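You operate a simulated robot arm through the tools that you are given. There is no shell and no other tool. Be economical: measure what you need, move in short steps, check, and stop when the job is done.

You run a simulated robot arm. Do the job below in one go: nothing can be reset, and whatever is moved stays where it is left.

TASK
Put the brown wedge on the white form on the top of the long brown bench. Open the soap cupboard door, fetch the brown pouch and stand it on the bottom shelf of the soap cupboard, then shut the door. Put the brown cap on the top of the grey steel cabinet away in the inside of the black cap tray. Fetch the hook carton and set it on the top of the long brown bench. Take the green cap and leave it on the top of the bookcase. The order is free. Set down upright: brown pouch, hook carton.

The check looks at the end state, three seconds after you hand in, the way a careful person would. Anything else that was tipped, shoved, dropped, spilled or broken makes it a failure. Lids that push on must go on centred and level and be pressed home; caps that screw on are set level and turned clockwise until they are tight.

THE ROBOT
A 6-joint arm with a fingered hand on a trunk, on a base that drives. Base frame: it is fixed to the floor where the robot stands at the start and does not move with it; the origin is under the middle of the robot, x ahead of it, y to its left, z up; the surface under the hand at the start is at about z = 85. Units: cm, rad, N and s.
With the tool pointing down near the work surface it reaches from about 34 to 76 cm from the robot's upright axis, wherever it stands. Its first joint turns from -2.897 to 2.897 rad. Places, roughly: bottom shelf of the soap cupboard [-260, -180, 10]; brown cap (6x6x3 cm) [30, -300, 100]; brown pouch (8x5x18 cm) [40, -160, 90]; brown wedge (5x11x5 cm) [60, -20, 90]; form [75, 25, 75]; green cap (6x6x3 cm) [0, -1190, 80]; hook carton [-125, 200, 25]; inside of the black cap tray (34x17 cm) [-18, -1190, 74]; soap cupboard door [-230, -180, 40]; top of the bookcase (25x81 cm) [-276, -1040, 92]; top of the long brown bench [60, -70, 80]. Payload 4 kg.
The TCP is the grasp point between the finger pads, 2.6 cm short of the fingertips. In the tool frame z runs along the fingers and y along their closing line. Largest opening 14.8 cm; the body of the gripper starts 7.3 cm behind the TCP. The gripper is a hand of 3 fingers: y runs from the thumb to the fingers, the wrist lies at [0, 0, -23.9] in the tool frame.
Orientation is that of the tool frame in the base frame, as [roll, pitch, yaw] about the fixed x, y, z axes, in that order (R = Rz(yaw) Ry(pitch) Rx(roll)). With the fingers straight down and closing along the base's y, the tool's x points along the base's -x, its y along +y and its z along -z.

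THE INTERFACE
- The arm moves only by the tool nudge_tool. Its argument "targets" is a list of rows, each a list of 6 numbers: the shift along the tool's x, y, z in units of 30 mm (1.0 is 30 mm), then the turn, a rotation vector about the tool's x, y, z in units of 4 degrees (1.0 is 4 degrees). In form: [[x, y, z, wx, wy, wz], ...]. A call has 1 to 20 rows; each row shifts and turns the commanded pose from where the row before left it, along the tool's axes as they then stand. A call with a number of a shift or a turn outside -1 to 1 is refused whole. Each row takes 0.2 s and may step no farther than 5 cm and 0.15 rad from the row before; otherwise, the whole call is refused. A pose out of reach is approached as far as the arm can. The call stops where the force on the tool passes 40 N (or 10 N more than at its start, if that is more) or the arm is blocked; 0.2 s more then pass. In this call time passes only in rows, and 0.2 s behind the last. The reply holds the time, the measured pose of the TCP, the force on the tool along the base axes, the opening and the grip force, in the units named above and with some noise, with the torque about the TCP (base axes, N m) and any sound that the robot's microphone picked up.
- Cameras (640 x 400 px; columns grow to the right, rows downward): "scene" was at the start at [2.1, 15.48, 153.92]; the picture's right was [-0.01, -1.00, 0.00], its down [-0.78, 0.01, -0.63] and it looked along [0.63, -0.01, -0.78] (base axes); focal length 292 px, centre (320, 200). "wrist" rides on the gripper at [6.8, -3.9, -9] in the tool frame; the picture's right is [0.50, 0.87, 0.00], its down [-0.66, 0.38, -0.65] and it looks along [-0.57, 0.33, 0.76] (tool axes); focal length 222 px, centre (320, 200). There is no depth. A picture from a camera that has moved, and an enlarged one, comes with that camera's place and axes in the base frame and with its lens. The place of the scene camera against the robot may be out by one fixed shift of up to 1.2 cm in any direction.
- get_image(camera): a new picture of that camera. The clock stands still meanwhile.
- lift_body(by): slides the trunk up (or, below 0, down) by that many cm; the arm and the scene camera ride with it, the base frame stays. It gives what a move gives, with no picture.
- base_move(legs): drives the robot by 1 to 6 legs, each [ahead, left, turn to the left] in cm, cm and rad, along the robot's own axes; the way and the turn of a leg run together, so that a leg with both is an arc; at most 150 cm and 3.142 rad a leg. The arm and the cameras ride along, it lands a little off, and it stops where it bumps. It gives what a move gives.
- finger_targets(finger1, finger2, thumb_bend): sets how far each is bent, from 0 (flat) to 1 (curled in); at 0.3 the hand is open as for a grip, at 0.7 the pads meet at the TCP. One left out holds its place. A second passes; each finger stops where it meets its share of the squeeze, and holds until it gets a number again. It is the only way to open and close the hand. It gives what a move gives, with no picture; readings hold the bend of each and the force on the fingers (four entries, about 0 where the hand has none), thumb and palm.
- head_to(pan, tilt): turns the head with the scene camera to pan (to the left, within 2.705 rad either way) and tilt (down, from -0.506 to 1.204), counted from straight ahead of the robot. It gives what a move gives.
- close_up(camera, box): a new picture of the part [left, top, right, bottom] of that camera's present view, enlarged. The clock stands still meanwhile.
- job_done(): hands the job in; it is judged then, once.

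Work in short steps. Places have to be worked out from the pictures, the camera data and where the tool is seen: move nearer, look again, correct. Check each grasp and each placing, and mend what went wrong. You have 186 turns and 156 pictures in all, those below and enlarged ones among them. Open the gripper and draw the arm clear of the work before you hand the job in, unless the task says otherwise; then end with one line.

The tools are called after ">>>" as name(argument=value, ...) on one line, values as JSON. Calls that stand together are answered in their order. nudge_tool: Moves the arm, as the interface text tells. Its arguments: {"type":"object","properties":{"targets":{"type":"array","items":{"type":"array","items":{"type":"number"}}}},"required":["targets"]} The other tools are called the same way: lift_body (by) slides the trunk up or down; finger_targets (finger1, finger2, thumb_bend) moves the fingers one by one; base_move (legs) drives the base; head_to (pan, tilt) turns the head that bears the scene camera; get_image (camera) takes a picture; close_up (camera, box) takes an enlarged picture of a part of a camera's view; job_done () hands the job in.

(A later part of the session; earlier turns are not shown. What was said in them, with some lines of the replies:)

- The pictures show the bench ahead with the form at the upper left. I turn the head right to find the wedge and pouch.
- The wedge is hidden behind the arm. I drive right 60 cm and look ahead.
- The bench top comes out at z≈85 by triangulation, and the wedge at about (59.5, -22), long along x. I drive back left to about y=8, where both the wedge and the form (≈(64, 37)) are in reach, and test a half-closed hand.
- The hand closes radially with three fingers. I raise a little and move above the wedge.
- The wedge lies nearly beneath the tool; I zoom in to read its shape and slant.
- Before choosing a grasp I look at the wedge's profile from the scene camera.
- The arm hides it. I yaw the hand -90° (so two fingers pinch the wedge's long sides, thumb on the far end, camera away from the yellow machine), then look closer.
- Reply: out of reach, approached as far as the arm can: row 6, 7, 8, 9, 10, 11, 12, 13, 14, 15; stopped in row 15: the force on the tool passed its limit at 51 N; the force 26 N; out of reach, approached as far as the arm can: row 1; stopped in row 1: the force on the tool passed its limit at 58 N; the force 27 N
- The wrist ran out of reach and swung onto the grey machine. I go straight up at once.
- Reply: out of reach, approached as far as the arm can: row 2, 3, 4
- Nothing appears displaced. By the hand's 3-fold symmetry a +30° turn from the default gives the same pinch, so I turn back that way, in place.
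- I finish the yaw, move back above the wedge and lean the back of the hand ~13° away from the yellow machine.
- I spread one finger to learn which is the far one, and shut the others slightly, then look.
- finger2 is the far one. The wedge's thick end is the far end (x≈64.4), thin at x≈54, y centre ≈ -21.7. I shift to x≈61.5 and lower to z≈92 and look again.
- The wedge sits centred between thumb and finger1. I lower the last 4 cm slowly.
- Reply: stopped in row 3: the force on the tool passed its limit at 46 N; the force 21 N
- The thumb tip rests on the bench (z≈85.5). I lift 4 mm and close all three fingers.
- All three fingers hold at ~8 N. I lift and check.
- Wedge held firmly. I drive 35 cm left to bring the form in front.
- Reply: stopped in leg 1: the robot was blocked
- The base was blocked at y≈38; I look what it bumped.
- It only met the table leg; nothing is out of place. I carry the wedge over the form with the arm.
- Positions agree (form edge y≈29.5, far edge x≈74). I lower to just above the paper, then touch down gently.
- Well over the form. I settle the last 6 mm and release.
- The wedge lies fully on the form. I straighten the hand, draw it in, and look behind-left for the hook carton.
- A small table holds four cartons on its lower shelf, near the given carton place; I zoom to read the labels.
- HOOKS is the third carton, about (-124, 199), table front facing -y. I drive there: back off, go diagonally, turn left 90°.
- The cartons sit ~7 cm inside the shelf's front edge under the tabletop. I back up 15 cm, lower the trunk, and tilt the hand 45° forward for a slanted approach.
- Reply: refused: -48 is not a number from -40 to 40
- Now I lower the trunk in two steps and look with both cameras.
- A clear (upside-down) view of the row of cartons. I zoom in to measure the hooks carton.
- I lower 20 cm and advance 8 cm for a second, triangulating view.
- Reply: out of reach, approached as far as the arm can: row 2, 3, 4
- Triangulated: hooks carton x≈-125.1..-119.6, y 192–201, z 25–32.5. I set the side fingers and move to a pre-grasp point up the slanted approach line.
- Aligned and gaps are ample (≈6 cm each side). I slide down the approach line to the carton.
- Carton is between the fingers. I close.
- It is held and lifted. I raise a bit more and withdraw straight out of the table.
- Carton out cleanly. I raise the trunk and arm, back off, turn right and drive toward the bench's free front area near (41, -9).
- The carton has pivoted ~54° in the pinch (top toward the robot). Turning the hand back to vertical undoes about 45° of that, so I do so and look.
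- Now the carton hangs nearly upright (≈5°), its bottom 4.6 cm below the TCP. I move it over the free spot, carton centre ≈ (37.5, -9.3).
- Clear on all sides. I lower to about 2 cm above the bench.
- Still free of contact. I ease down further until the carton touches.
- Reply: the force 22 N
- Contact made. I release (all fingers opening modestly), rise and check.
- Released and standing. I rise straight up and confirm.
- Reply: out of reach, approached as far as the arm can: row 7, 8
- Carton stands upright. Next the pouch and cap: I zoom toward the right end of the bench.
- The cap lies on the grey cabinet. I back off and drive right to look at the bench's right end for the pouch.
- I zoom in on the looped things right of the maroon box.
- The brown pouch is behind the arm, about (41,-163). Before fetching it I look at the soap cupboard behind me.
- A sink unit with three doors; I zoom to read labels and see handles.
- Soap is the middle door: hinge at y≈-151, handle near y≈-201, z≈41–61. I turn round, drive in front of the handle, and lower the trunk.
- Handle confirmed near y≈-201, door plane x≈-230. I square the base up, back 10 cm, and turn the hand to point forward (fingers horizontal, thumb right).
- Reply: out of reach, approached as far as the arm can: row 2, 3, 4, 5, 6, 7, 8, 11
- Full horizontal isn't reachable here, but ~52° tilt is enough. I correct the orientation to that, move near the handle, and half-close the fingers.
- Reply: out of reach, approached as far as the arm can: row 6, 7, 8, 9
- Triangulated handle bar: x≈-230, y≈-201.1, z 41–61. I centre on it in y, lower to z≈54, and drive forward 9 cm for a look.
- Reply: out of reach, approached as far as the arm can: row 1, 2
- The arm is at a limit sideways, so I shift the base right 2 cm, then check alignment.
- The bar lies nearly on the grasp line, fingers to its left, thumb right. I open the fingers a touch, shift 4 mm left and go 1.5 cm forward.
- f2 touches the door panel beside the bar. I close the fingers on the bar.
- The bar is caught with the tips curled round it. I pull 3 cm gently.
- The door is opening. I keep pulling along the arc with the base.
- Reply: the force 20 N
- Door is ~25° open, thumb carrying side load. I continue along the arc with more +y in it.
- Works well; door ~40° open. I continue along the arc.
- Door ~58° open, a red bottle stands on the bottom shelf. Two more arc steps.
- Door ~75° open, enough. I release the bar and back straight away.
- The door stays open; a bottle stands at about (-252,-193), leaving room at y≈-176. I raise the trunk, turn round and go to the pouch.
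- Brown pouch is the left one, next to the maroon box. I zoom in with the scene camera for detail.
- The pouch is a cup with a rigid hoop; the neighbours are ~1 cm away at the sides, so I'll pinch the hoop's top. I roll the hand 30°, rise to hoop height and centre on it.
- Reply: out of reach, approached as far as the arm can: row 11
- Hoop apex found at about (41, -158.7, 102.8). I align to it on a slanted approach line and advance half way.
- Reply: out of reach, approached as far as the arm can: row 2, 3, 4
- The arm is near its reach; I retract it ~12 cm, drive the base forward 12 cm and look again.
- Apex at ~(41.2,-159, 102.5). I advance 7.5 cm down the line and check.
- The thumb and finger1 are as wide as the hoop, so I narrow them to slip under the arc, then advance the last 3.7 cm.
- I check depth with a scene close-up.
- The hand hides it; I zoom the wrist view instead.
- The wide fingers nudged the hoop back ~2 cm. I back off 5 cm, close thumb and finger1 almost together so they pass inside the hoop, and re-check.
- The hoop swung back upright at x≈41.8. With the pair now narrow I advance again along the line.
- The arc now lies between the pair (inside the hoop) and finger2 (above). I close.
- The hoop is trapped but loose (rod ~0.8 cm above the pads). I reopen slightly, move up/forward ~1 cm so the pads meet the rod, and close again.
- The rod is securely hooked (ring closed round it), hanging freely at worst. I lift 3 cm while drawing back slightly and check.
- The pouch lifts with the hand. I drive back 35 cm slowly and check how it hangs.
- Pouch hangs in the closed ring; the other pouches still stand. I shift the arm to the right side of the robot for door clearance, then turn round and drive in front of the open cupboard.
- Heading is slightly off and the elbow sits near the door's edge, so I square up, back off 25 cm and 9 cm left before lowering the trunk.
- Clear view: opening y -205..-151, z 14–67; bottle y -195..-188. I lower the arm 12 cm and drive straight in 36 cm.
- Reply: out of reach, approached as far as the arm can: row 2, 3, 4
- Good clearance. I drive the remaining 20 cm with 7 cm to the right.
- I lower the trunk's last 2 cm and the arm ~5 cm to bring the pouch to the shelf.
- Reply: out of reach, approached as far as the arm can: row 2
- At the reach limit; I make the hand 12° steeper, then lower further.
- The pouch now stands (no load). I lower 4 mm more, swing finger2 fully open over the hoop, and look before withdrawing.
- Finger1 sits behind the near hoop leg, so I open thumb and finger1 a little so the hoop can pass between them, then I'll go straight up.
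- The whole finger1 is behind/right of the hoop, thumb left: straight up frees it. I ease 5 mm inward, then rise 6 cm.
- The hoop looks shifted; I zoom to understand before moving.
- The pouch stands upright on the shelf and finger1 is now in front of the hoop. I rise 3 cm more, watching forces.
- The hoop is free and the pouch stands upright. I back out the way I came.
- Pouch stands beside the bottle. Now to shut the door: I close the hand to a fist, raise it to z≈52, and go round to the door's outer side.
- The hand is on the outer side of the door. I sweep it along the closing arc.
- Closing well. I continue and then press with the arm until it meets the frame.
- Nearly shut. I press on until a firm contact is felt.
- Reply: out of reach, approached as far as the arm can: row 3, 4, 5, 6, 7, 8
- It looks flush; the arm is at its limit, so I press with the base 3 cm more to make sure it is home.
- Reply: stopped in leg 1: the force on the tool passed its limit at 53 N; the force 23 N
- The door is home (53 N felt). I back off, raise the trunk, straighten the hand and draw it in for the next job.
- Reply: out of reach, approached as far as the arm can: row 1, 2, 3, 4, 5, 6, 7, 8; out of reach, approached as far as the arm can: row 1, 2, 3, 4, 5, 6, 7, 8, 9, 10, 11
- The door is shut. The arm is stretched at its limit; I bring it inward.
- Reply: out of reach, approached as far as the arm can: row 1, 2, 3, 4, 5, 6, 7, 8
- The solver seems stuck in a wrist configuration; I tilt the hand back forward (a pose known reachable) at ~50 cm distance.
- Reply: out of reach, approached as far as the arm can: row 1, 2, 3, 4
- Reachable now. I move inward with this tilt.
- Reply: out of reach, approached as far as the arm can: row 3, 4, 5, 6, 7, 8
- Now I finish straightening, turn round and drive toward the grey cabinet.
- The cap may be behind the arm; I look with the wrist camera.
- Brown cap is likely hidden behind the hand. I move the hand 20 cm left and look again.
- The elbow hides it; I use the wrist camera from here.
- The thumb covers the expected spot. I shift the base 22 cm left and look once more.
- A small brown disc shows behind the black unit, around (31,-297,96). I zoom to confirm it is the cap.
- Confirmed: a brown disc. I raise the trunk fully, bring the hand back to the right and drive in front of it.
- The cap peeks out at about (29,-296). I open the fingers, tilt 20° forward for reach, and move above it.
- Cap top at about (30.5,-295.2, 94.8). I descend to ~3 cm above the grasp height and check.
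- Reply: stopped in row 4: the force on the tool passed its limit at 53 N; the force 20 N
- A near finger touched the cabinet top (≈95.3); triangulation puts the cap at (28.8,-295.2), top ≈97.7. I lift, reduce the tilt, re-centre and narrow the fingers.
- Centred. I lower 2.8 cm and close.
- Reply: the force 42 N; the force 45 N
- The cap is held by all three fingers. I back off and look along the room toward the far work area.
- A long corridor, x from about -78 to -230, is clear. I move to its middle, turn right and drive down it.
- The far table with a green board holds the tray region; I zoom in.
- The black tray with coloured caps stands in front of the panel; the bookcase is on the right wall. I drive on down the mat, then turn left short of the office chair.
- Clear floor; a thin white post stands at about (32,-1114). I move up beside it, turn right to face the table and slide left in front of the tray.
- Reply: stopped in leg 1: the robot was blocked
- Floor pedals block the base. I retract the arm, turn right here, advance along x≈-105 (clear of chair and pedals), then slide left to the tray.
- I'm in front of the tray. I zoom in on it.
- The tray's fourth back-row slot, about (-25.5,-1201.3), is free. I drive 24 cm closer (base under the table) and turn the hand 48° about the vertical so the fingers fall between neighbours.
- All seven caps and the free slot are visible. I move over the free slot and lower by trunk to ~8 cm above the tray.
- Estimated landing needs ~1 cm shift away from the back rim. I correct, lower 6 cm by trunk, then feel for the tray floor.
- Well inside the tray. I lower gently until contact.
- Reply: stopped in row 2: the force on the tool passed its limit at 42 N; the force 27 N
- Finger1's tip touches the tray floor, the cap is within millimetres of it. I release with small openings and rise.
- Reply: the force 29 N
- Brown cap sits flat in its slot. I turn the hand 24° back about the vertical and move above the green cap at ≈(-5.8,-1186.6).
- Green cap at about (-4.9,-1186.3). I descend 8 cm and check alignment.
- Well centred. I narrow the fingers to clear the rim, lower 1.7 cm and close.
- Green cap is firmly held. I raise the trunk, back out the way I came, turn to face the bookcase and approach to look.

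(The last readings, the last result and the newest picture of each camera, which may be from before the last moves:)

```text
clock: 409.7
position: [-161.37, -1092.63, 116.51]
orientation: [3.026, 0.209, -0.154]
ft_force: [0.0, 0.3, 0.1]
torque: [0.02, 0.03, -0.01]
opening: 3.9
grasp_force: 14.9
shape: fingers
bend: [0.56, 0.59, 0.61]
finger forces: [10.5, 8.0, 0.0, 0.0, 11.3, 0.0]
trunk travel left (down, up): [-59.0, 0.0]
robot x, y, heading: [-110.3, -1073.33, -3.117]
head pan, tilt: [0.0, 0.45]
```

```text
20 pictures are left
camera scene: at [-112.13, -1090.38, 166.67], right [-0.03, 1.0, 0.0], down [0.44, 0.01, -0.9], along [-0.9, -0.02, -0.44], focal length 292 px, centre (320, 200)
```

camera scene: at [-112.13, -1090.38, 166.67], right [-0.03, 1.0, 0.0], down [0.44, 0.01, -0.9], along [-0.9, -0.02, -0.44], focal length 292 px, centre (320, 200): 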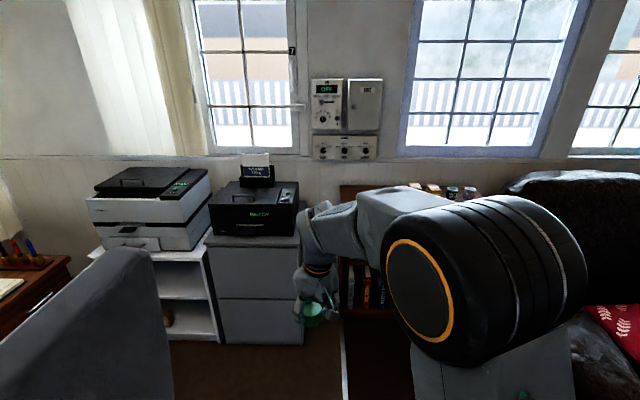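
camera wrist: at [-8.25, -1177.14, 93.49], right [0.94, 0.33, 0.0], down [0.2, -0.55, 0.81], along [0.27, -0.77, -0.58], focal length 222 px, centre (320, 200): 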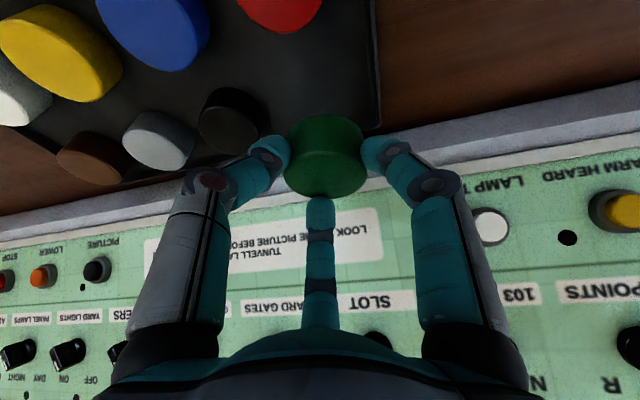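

The bookcase top's free part is its left end (y≈-1078…-1042). I drive up to it.

>>> base_move(legs=[[20, -30, -0.024], [66, 0, 0]])

>>> get_image(camera="wrist")

>>> get_image(camera="scene")

```text
clock: 415.2
position: [-247.67, -1062.53, 116.52]
orientation: [3.025, 0.211, -0.175]
ft_force: [-0.2, 0.2, -0.3]
torque: [-0.01, -0.02, 0.03]
opening: 3.9
grasp_force: 14.4
shape: fingers
bend: [0.56, 0.59, 0.61]
finger forces: [10.5, 8.0, 0.0, 0.1, 11.4, 0.0]
trunk travel left (down, up): [-59.0, 0.0]
robot x, y, heading: [-195.71, -1044.86, -3.138]
head pan, tilt: [0.0, 0.45]
```

```text
19 pictures are left
camera wrist: at [-238.61, -1059.05, 123.47], right [0.35, -0.94, 0.0], down [-0.54, -0.21, 0.81], along [-0.76, -0.28, -0.58], focal length 222 px, centre (320, 200)
```

wrist: 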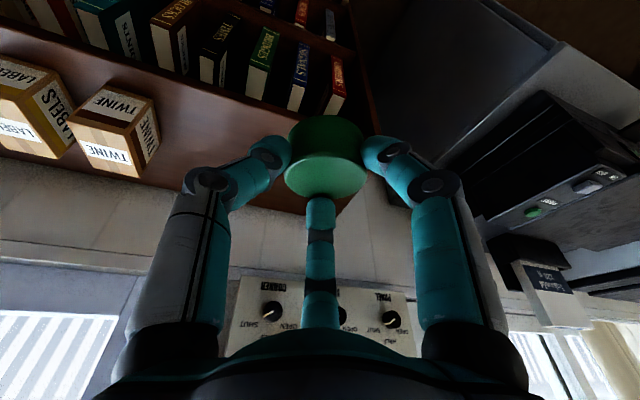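

```text
18 pictures are left
camera scene: at [-198.45, -1061.35, 166.67], right [-0.01, 1.0, 0.0], down [0.44, 0.0, -0.9], along [-0.9, -0.01, -0.44], focal length 292 px, centre (320, 200)
```

scene: 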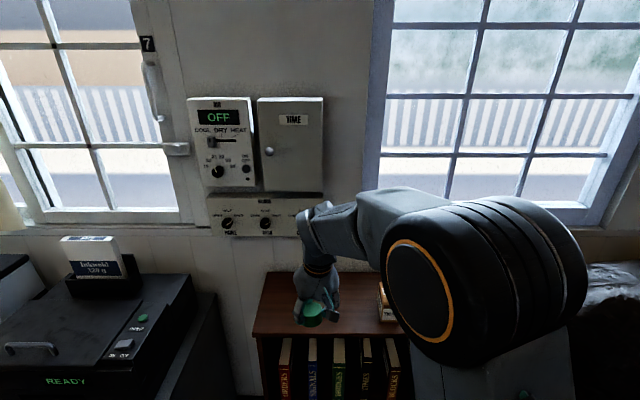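

Free area centre ≈ (-272,-1062). I drive 14 cm closer, extend the arm 10 cm and lower 16 cm.

>>> base_move(legs=[[14, 0, 0]])

>>> nudge_tool(targets=[[-0.8, 0.125, 0.19, 0, 0, 0], [-0.8, 0.125, 0.19, 0, 0, 0], [-0.8, 0.125, 0.19, 0, 0, 0], [-0.8, 0.125, 0.19, 0, 0, 0]])

>>> lift_body(by=-15)

>>> get_image(camera="wrist")

```text
clock: 416.6
position: [-261.74, -1062.65, 116.41]
orientation: [3.026, 0.211, -0.176]
ft_force: [-0.2, -0.7, 0.1]
torque: [0.0, -0.01, 0.0]
opening: 3.9
grasp_force: 14.7
shape: fingers
bend: [0.56, 0.59, 0.61]
finger forces: [10.4, 8.0, 0.0, 0.0, 11.3, 0.0]
trunk travel left (down, up): [-59.0, 0.0]
robot x, y, heading: [-209.35, -1045.25, -3.132]
head pan, tilt: [0.0, 0.45]
```

```text
clock: 417.6
position: [-271.58, -1062.54, 116.54]
orientation: [3.023, 0.208, -0.177]
ft_force: [-0.1, -0.3, -0.3]
torque: [0.03, 0.0, -0.02]
opening: 3.89
grasp_force: 14.9
shape: fingers
bend: [0.56, 0.59, 0.61]
finger forces: [10.5, 7.9, 0.0, 0.0, 11.2, 0.1]
trunk travel left (down, up): [-59.0, 0.0]
robot x, y, heading: [-209.66, -1044.58, -3.137]
head pan, tilt: [0.0, 0.45]
```

```text
clock: 419.3
position: [-271.66, -1062.54, 101.64]
orientation: [3.025, 0.21, -0.176]
ft_force: [-1.1, 0.7, -0.3]
torque: [0.03, 0.0, -0.02]
opening: 3.88
grasp_force: 14.8
shape: fingers
bend: [0.56, 0.59, 0.61]
finger forces: [10.5, 7.8, 0.0, 0.0, 11.4, 0.0]
trunk travel left (down, up): [-44.0, 15.0]
robot x, y, heading: [-209.64, -1044.46, -3.137]
head pan, tilt: [0.0, 0.45]
```

```text
17 pictures are left
camera wrist: at [-262.53, -1059.05, 108.54], right [0.35, -0.94, 0.0], down [-0.54, -0.21, 0.81], along [-0.76, -0.28, -0.58], focal length 222 px, centre (320, 200)
```

wrist: 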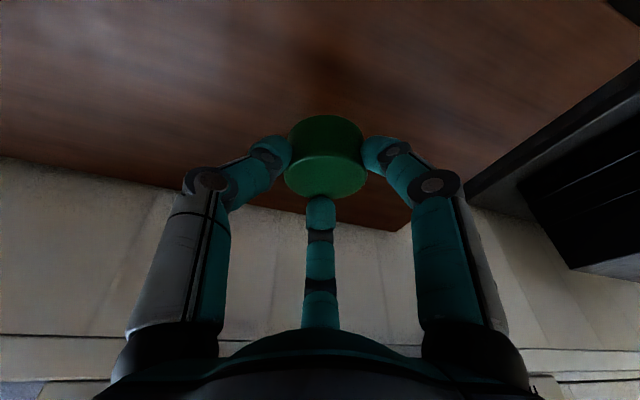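

Over the bookcase top with margin. I lower in small steps until contact.

>>> nudge_tool(targets=[[0.1, -0.055, 0.48, 0, 0, 0], [0.07, -0.04, 0.33, 0, 0, 0], [0.05, -0.03, 0.24, 0, 0, 0]])

>>> nudge_tool(targets=[[0.03, -0.02, 0.16, 0, 0, 0], [0.03, -0.02, 0.16, 0, 0, 0], [0.03, -0.02, 0.16, 0, 0, 0]])

```text
clock: 420.1
position: [-271.51, -1062.52, 98.1]
orientation: [3.024, 0.21, -0.177]
ft_force: [0.1, -1.2, 0.8]
torque: [-0.03, 0.01, 0.02]
opening: 3.88
grasp_force: 14.7
shape: fingers
bend: [0.56, 0.59, 0.61]
finger forces: [10.6, 7.8, 0.1, 0.0, 11.2, 0.0]
trunk travel left (down, up): [-44.0, 15.0]
robot x, y, heading: [-209.43, -1044.61, -3.136]
head pan, tilt: [0.0, 0.45]
```

```text
clock: 420.9
position: [-271.57, -1062.51, 97.15]
orientation: [3.022, 0.215, -0.179]
ft_force: [2.7, 1.2, 18.6]
torque: [-0.17, 0.39, -0.02]
opening: 3.89
grasp_force: 22.1
shape: fingers
bend: [0.56, 0.59, 0.61]
finger forces: [11.5, 21.0, 0.0, 0.0, 12.0, 0.1]
trunk travel left (down, up): [-44.0, 15.0]
robot x, y, heading: [-209.41, -1044.74, -3.137]
head pan, tilt: [0.0, 0.45]
```

Contact (19 N). I release and rise.

>>> finger_targets(finger1=0.49, finger2=0.51, thumb_bend=0.53)

>>> nudge_tool(targets=[[-0.07, 0.04, -0.32, 0, 0, 0], [-0.2, 0.11, -0.95, 0, 0, 0], [-0.2, 0.11, -0.95, 0, 0, 0], [-0.2, 0.11, -0.95, 0, 0, 0]])

>>> get_image(camera="wrist")

```text
clock: 421.9
position: [-271.7, -1062.44, 96.89]
orientation: [3.024, 0.209, -0.175]
ft_force: [-0.2, 0.0, 0.2]
torque: [-0.02, -0.02, 0.01]
opening: 5.84
grasp_force: 0.0
shape: fingers
bend: [0.49, 0.51, 0.53]
finger forces: [0.0, 0.0, 0.0, 0.0, 0.0, 0.0]
trunk travel left (down, up): [-44.0, 15.0]
robot x, y, heading: [-209.55, -1044.56, -3.137]
head pan, tilt: [0.0, 0.45]
```

```text
clock: 422.9
position: [-271.71, -1062.43, 106.81]
orientation: [3.026, 0.21, -0.175]
ft_force: [0.0, 0.7, 0.2]
torque: [-0.03, -0.03, -0.01]
opening: 5.84
grasp_force: 0.1
shape: fingers
bend: [0.49, 0.51, 0.53]
finger forces: [0.0, 0.0, 0.0, 0.0, 0.1, 0.0]
trunk travel left (down, up): [-44.0, 15.0]
robot x, y, heading: [-209.98, -1044.9, -3.142]
head pan, tilt: [0.0, 0.45]
```

```text
16 pictures are left
camera wrist: at [-262.5, -1058.94, 113.8], right [0.35, -0.94, 0.0], down [-0.54, -0.21, 0.81], along [-0.76, -0.28, -0.58], focal length 222 px, centre (320, 200)
```

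wrist: 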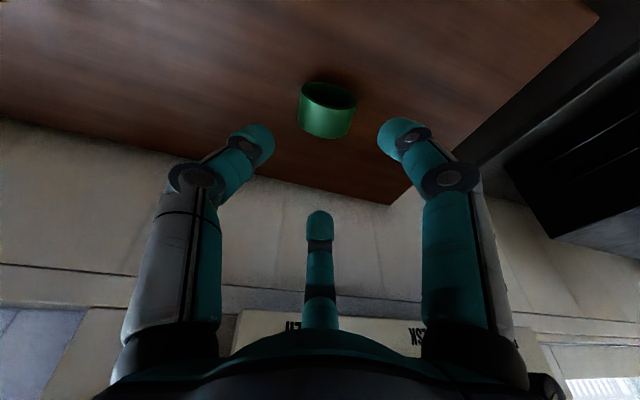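

I zoom in to check the cap lies flat.

>>> close_up(camera="wrist", box=[270, 60, 390, 160])

```text
4.00 times, centred on (330, 110) of wrist
camera zoom: at [-262.5, -1058.94, 113.8], right [0.35, -0.94, 0.0], down [-0.54, -0.21, 0.81], along [-0.76, -0.28, -0.58], focal length 888 px, centre (280, 560)
```

zoom: 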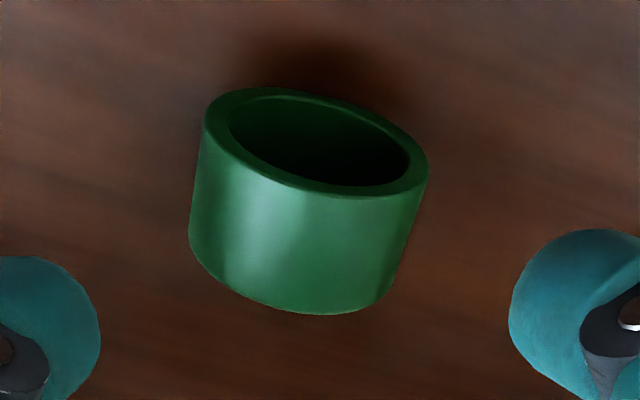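

The cap appears tipped, its hollow side showing. I raise slightly (letting time pass) and look again.

>>> nudge_tool(targets=[[-0.1, 0.06, -0.49, 0, 0, 0], [0, 0, 0, 0, 0, 0], [0, 0, 0, 0, 0, 0]])

>>> close_up(camera="wrist", box=[260, 30, 400, 150])

```text
clock: 423.7
position: [-271.65, -1062.51, 108.24]
orientation: [3.023, 0.209, -0.174]
ft_force: [0.1, 0.5, 0.2]
torque: [0.0, 0.0, -0.01]
opening: 5.85
grasp_force: 0.0
shape: fingers
bend: [0.49, 0.51, 0.53]
finger forces: [0.0, 0.0, 0.0, 0.1, 0.0, 0.0]
trunk travel left (down, up): [-44.0, 15.0]
robot x, y, heading: [-209.56, -1044.93, -3.137]
head pan, tilt: [0.0, 0.45]
```

```text
3.33 times, centred on (330, 90) of wrist
camera zoom: at [-262.56, -1058.98, 115.2], right [0.35, -0.94, 0.0], down [-0.54, -0.21, 0.81], along [-0.76, -0.28, -0.58], focal length 740 px, centre (287, 567)
```

zoom: 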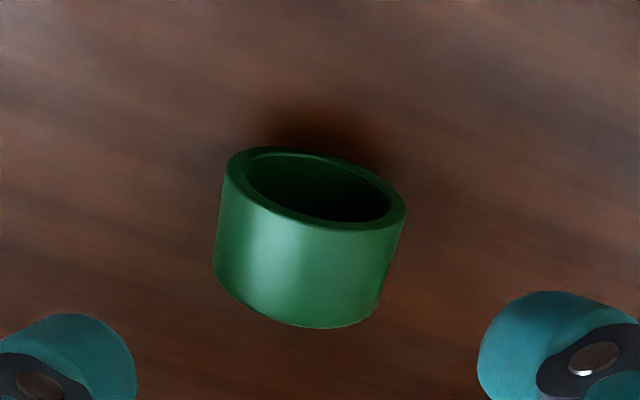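

The cap rests on its side, hollow toward the robot, centre ≈(-273.6,-1063.8). I'll right it: finger2 goes behind its top, then curls to tip it back onto its open side.

>>> finger_targets(finger1=0.3, finger2=0.38, thumb_bend=0.3)

>>> nudge_tool(targets=[[0.3, -0.12, 0.84, 0, 0, 0], [0.3, -0.12, 0.84, 0, 0, 0], [0.3, -0.12, 0.84, 0, 0, 0], [0.27, -0.1, 0.75, 0, 0, 0]])

>>> get_image(camera="wrist")

```text
clock: 424.7
position: [-271.72, -1062.56, 108.18]
orientation: [3.026, 0.211, -0.177]
ft_force: [-0.3, -0.9, -0.3]
torque: [-0.02, -0.02, -0.01]
opening: 12.68
grasp_force: 0.1
shape: fingers
bend: [0.3, 0.38, 0.3]
finger forces: [0.1, 0.0, 0.0, 0.1, 0.1, 0.0]
trunk travel left (down, up): [-44.0, 15.0]
robot x, y, heading: [-209.84, -1045.04, -3.138]
head pan, tilt: [0.0, 0.45]
```

```text
clock: 425.7
position: [-270.19, -1062.63, 97.76]
orientation: [3.024, 0.209, -0.177]
ft_force: [0.5, -0.1, -0.2]
torque: [-0.03, 0.02, 0.02]
opening: 12.68
grasp_force: 0.1
shape: fingers
bend: [0.3, 0.38, 0.3]
finger forces: [0.0, 0.1, 0.0, 0.0, 0.0, 0.0]
trunk travel left (down, up): [-44.0, 15.0]
robot x, y, heading: [-209.63, -1044.96, -3.135]
head pan, tilt: [0.0, 0.45]
```

```text
13 pictures are left
camera wrist: at [-261.12, -1059.12, 104.73], right [0.35, -0.94, 0.0], down [-0.54, -0.21, 0.81], along [-0.76, -0.28, -0.58], focal length 222 px, centre (320, 200)
```

wrist: 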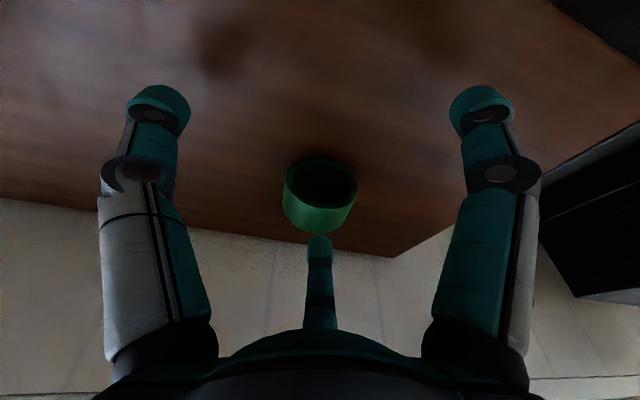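

Finger2 is behind the cap's top. I curl it inward.

>>> finger_targets(finger2=0.6)

>>> get_image(camera="wrist")

```text
clock: 426.7
position: [-270.23, -1062.53, 97.79]
orientation: [3.023, 0.21, -0.176]
ft_force: [-0.5, 0.0, -0.6]
torque: [0.0, 0.03, 0.03]
opening: 12.68
grasp_force: 0.1
shape: fingers
bend: [0.3, 0.6, 0.3]
finger forces: [0.0, 0.1, 0.1, 0.0, 0.0, 0.0]
trunk travel left (down, up): [-44.0, 15.0]
robot x, y, heading: [-209.52, -1044.6, -3.135]
head pan, tilt: [0.0, 0.45]
```

```text
12 pictures are left
camera wrist: at [-261.13, -1059.12, 104.76], right [0.35, -0.94, 0.0], down [-0.54, -0.21, 0.81], along [-0.76, -0.28, -0.58], focal length 222 px, centre (320, 200)
```

wrist: 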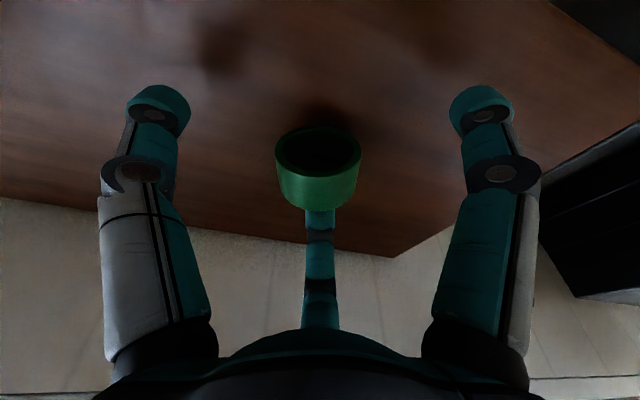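

The cap slid rather than tipped; the push was too low. I raise 1.2 cm and curl further.

>>> nudge_tool(targets=[[-0.085, 0.045, -0.39, 0, 0, 0]])

>>> finger_targets(finger2=0.72)

>>> get_image(camera="wrist")

```text
clock: 427.1
position: [-270.29, -1062.6, 99.02]
orientation: [3.024, 0.209, -0.176]
ft_force: [-0.8, 0.6, 0.0]
torque: [-0.01, 0.0, 0.03]
opening: 12.71
grasp_force: 0.0
shape: fingers
bend: [0.3, 0.6, 0.3]
finger forces: [0.1, 0.1, 0.1, 0.0, 0.0, 0.1]
trunk travel left (down, up): [-44.0, 15.0]
robot x, y, heading: [-209.82, -1044.67, -3.14]
head pan, tilt: [0.0, 0.45]
```

```text
clock: 428.1
position: [-270.11, -1062.64, 98.94]
orientation: [3.025, 0.209, -0.177]
ft_force: [0.3, 0.7, 1.1]
torque: [-0.04, 0.01, 0.0]
opening: 12.65
grasp_force: 0.0
shape: fingers
bend: [0.3, 0.72, 0.3]
finger forces: [0.1, 0.0, 0.0, 0.0, 0.0, 0.0]
trunk travel left (down, up): [-44.0, 15.0]
robot x, y, heading: [-209.41, -1044.53, -3.133]
head pan, tilt: [0.0, 0.45]
```

```text
11 pictures are left
camera wrist: at [-261.12, -1059.09, 105.95], right [0.35, -0.94, 0.0], down [-0.54, -0.21, 0.81], along [-0.76, -0.28, -0.58], focal length 222 px, centre (320, 200)
```

wrist: 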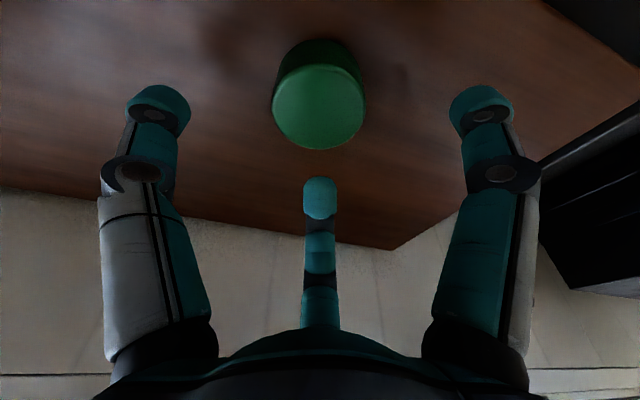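

The cap now stands flat, top up, ~6 cm inside the front edge. I rise straight up and confirm.

>>> nudge_tool(targets=[[-0.1, 0.055, -0.48, 0, 0, 0], [-0.2, 0.11, -0.95, 0, 0, 0], [-0.2, 0.11, -0.95, 0, 0, 0], [-0.2, 0.11, -0.95, 0, 0, 0]])

>>> base_move(legs=[[-40, 0, 0]])

>>> head_to(pan=0.0, tilt=0.55)

>>> get_image(camera="scene")

```text
clock: 429.1
position: [-270.48, -1062.57, 109.24]
orientation: [3.024, 0.21, -0.177]
ft_force: [-0.3, -0.5, -0.1]
torque: [0.0, 0.03, 0.01]
opening: 12.65
grasp_force: 0.1
shape: fingers
bend: [0.3, 0.72, 0.3]
finger forces: [0.1, 0.0, 0.1, 0.0, 0.0, 0.1]
trunk travel left (down, up): [-44.0, 15.0]
robot x, y, heading: [-209.37, -1044.89, -3.137]
head pan, tilt: [0.0, 0.45]
```

```text
clock: 431.6
position: [-230.9, -1062.12, 109.12]
orientation: [3.025, 0.21, -0.184]
ft_force: [0.4, 0.0, 0.2]
torque: [-0.03, -0.02, -0.02]
opening: 12.66
grasp_force: 0.0
shape: fingers
bend: [0.3, 0.72, 0.3]
finger forces: [0.1, 0.0, 0.1, 0.1, 0.0, 0.1]
trunk travel left (down, up): [-44.0, 15.0]
robot x, y, heading: [-169.98, -1044.33, 3.142]
head pan, tilt: [0.0, 0.45]
```

```text
clock: 432.3
position: [-230.98, -1062.11, 109.23]
orientation: [3.023, 0.209, -0.185]
ft_force: [-1.0, 0.8, 0.1]
torque: [0.0, -0.02, -0.02]
opening: 12.69
grasp_force: 0.1
shape: fingers
bend: [0.3, 0.72, 0.3]
finger forces: [0.0, 0.0, 0.0, 0.1, 0.0, 0.1]
trunk travel left (down, up): [-44.0, 15.0]
robot x, y, heading: [-169.96, -1044.44, 3.144]
head pan, tilt: [0.0, 0.55]
```

```text
10 pictures are left
camera scene: at [-172.58, -1061.32, 150.77], right [0.0, 1.0, 0.0], down [0.52, 0.0, -0.85], along [-0.85, 0.0, -0.52], focal length 292 px, centre (320, 200)
```

scene: 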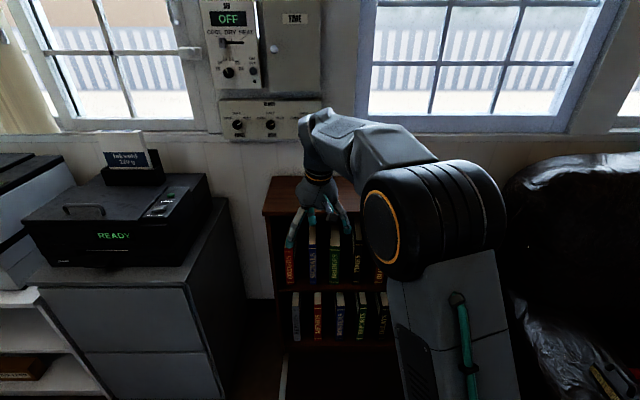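

The hand hides the cap; I confirm with the wrist camera.

>>> get_image(camera="wrist")

```text
9 pictures are left
camera wrist: at [-221.79, -1058.66, 116.21], right [0.35, -0.94, 0.0], down [-0.54, -0.2, 0.81], along [-0.77, -0.28, -0.58], focal length 222 px, centre (320, 200)
```

wrist: 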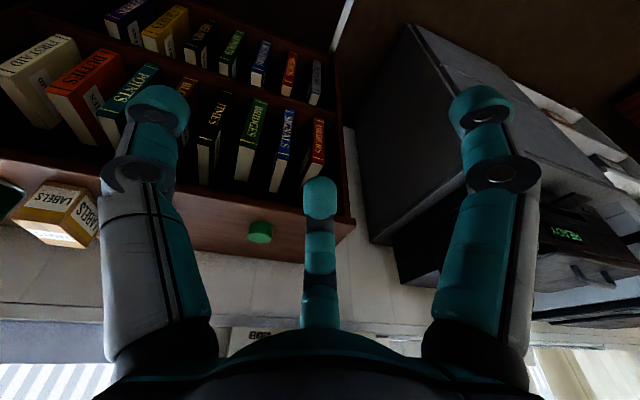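

The green cap stands upright on the bookcase top. I open the hand fully; the arm is clear.

>>> finger_targets(finger1=0.3, finger2=0.3, thumb_bend=0.3)

```text
clock: 433.3
position: [-230.91, -1062.05, 109.17]
orientation: [3.025, 0.208, -0.181]
ft_force: [-0.2, -0.2, 0.6]
torque: [0.0, 0.0, -0.01]
opening: 12.66
grasp_force: 0.0
shape: fingers
bend: [0.3, 0.3, 0.3]
finger forces: [0.1, 0.0, 0.0, 0.0, 0.0, 0.1]
trunk travel left (down, up): [-44.0, 15.0]
robot x, y, heading: [-170.13, -1044.61, 3.139]
head pan, tilt: [0.0, 0.55]
```

All five tasks are done as far as the pictures show, the hand is open and the arm clear, so I hand in.

>>> job_done()

```text
The job is handed in.
```

All five parts are done, as far as the last pictures I took of each show: the wedge is on the form, the pouch stands in the shut soap cupboard, the brown cap is in the tray, the hook carton stands upright on the bench, and the green cap is on the bookcase. Two slips on the way: early on a finger pressed the grey machine on the bench with up to 58 N (no shift seen), and the green cap tipped when set down, so I righted it.
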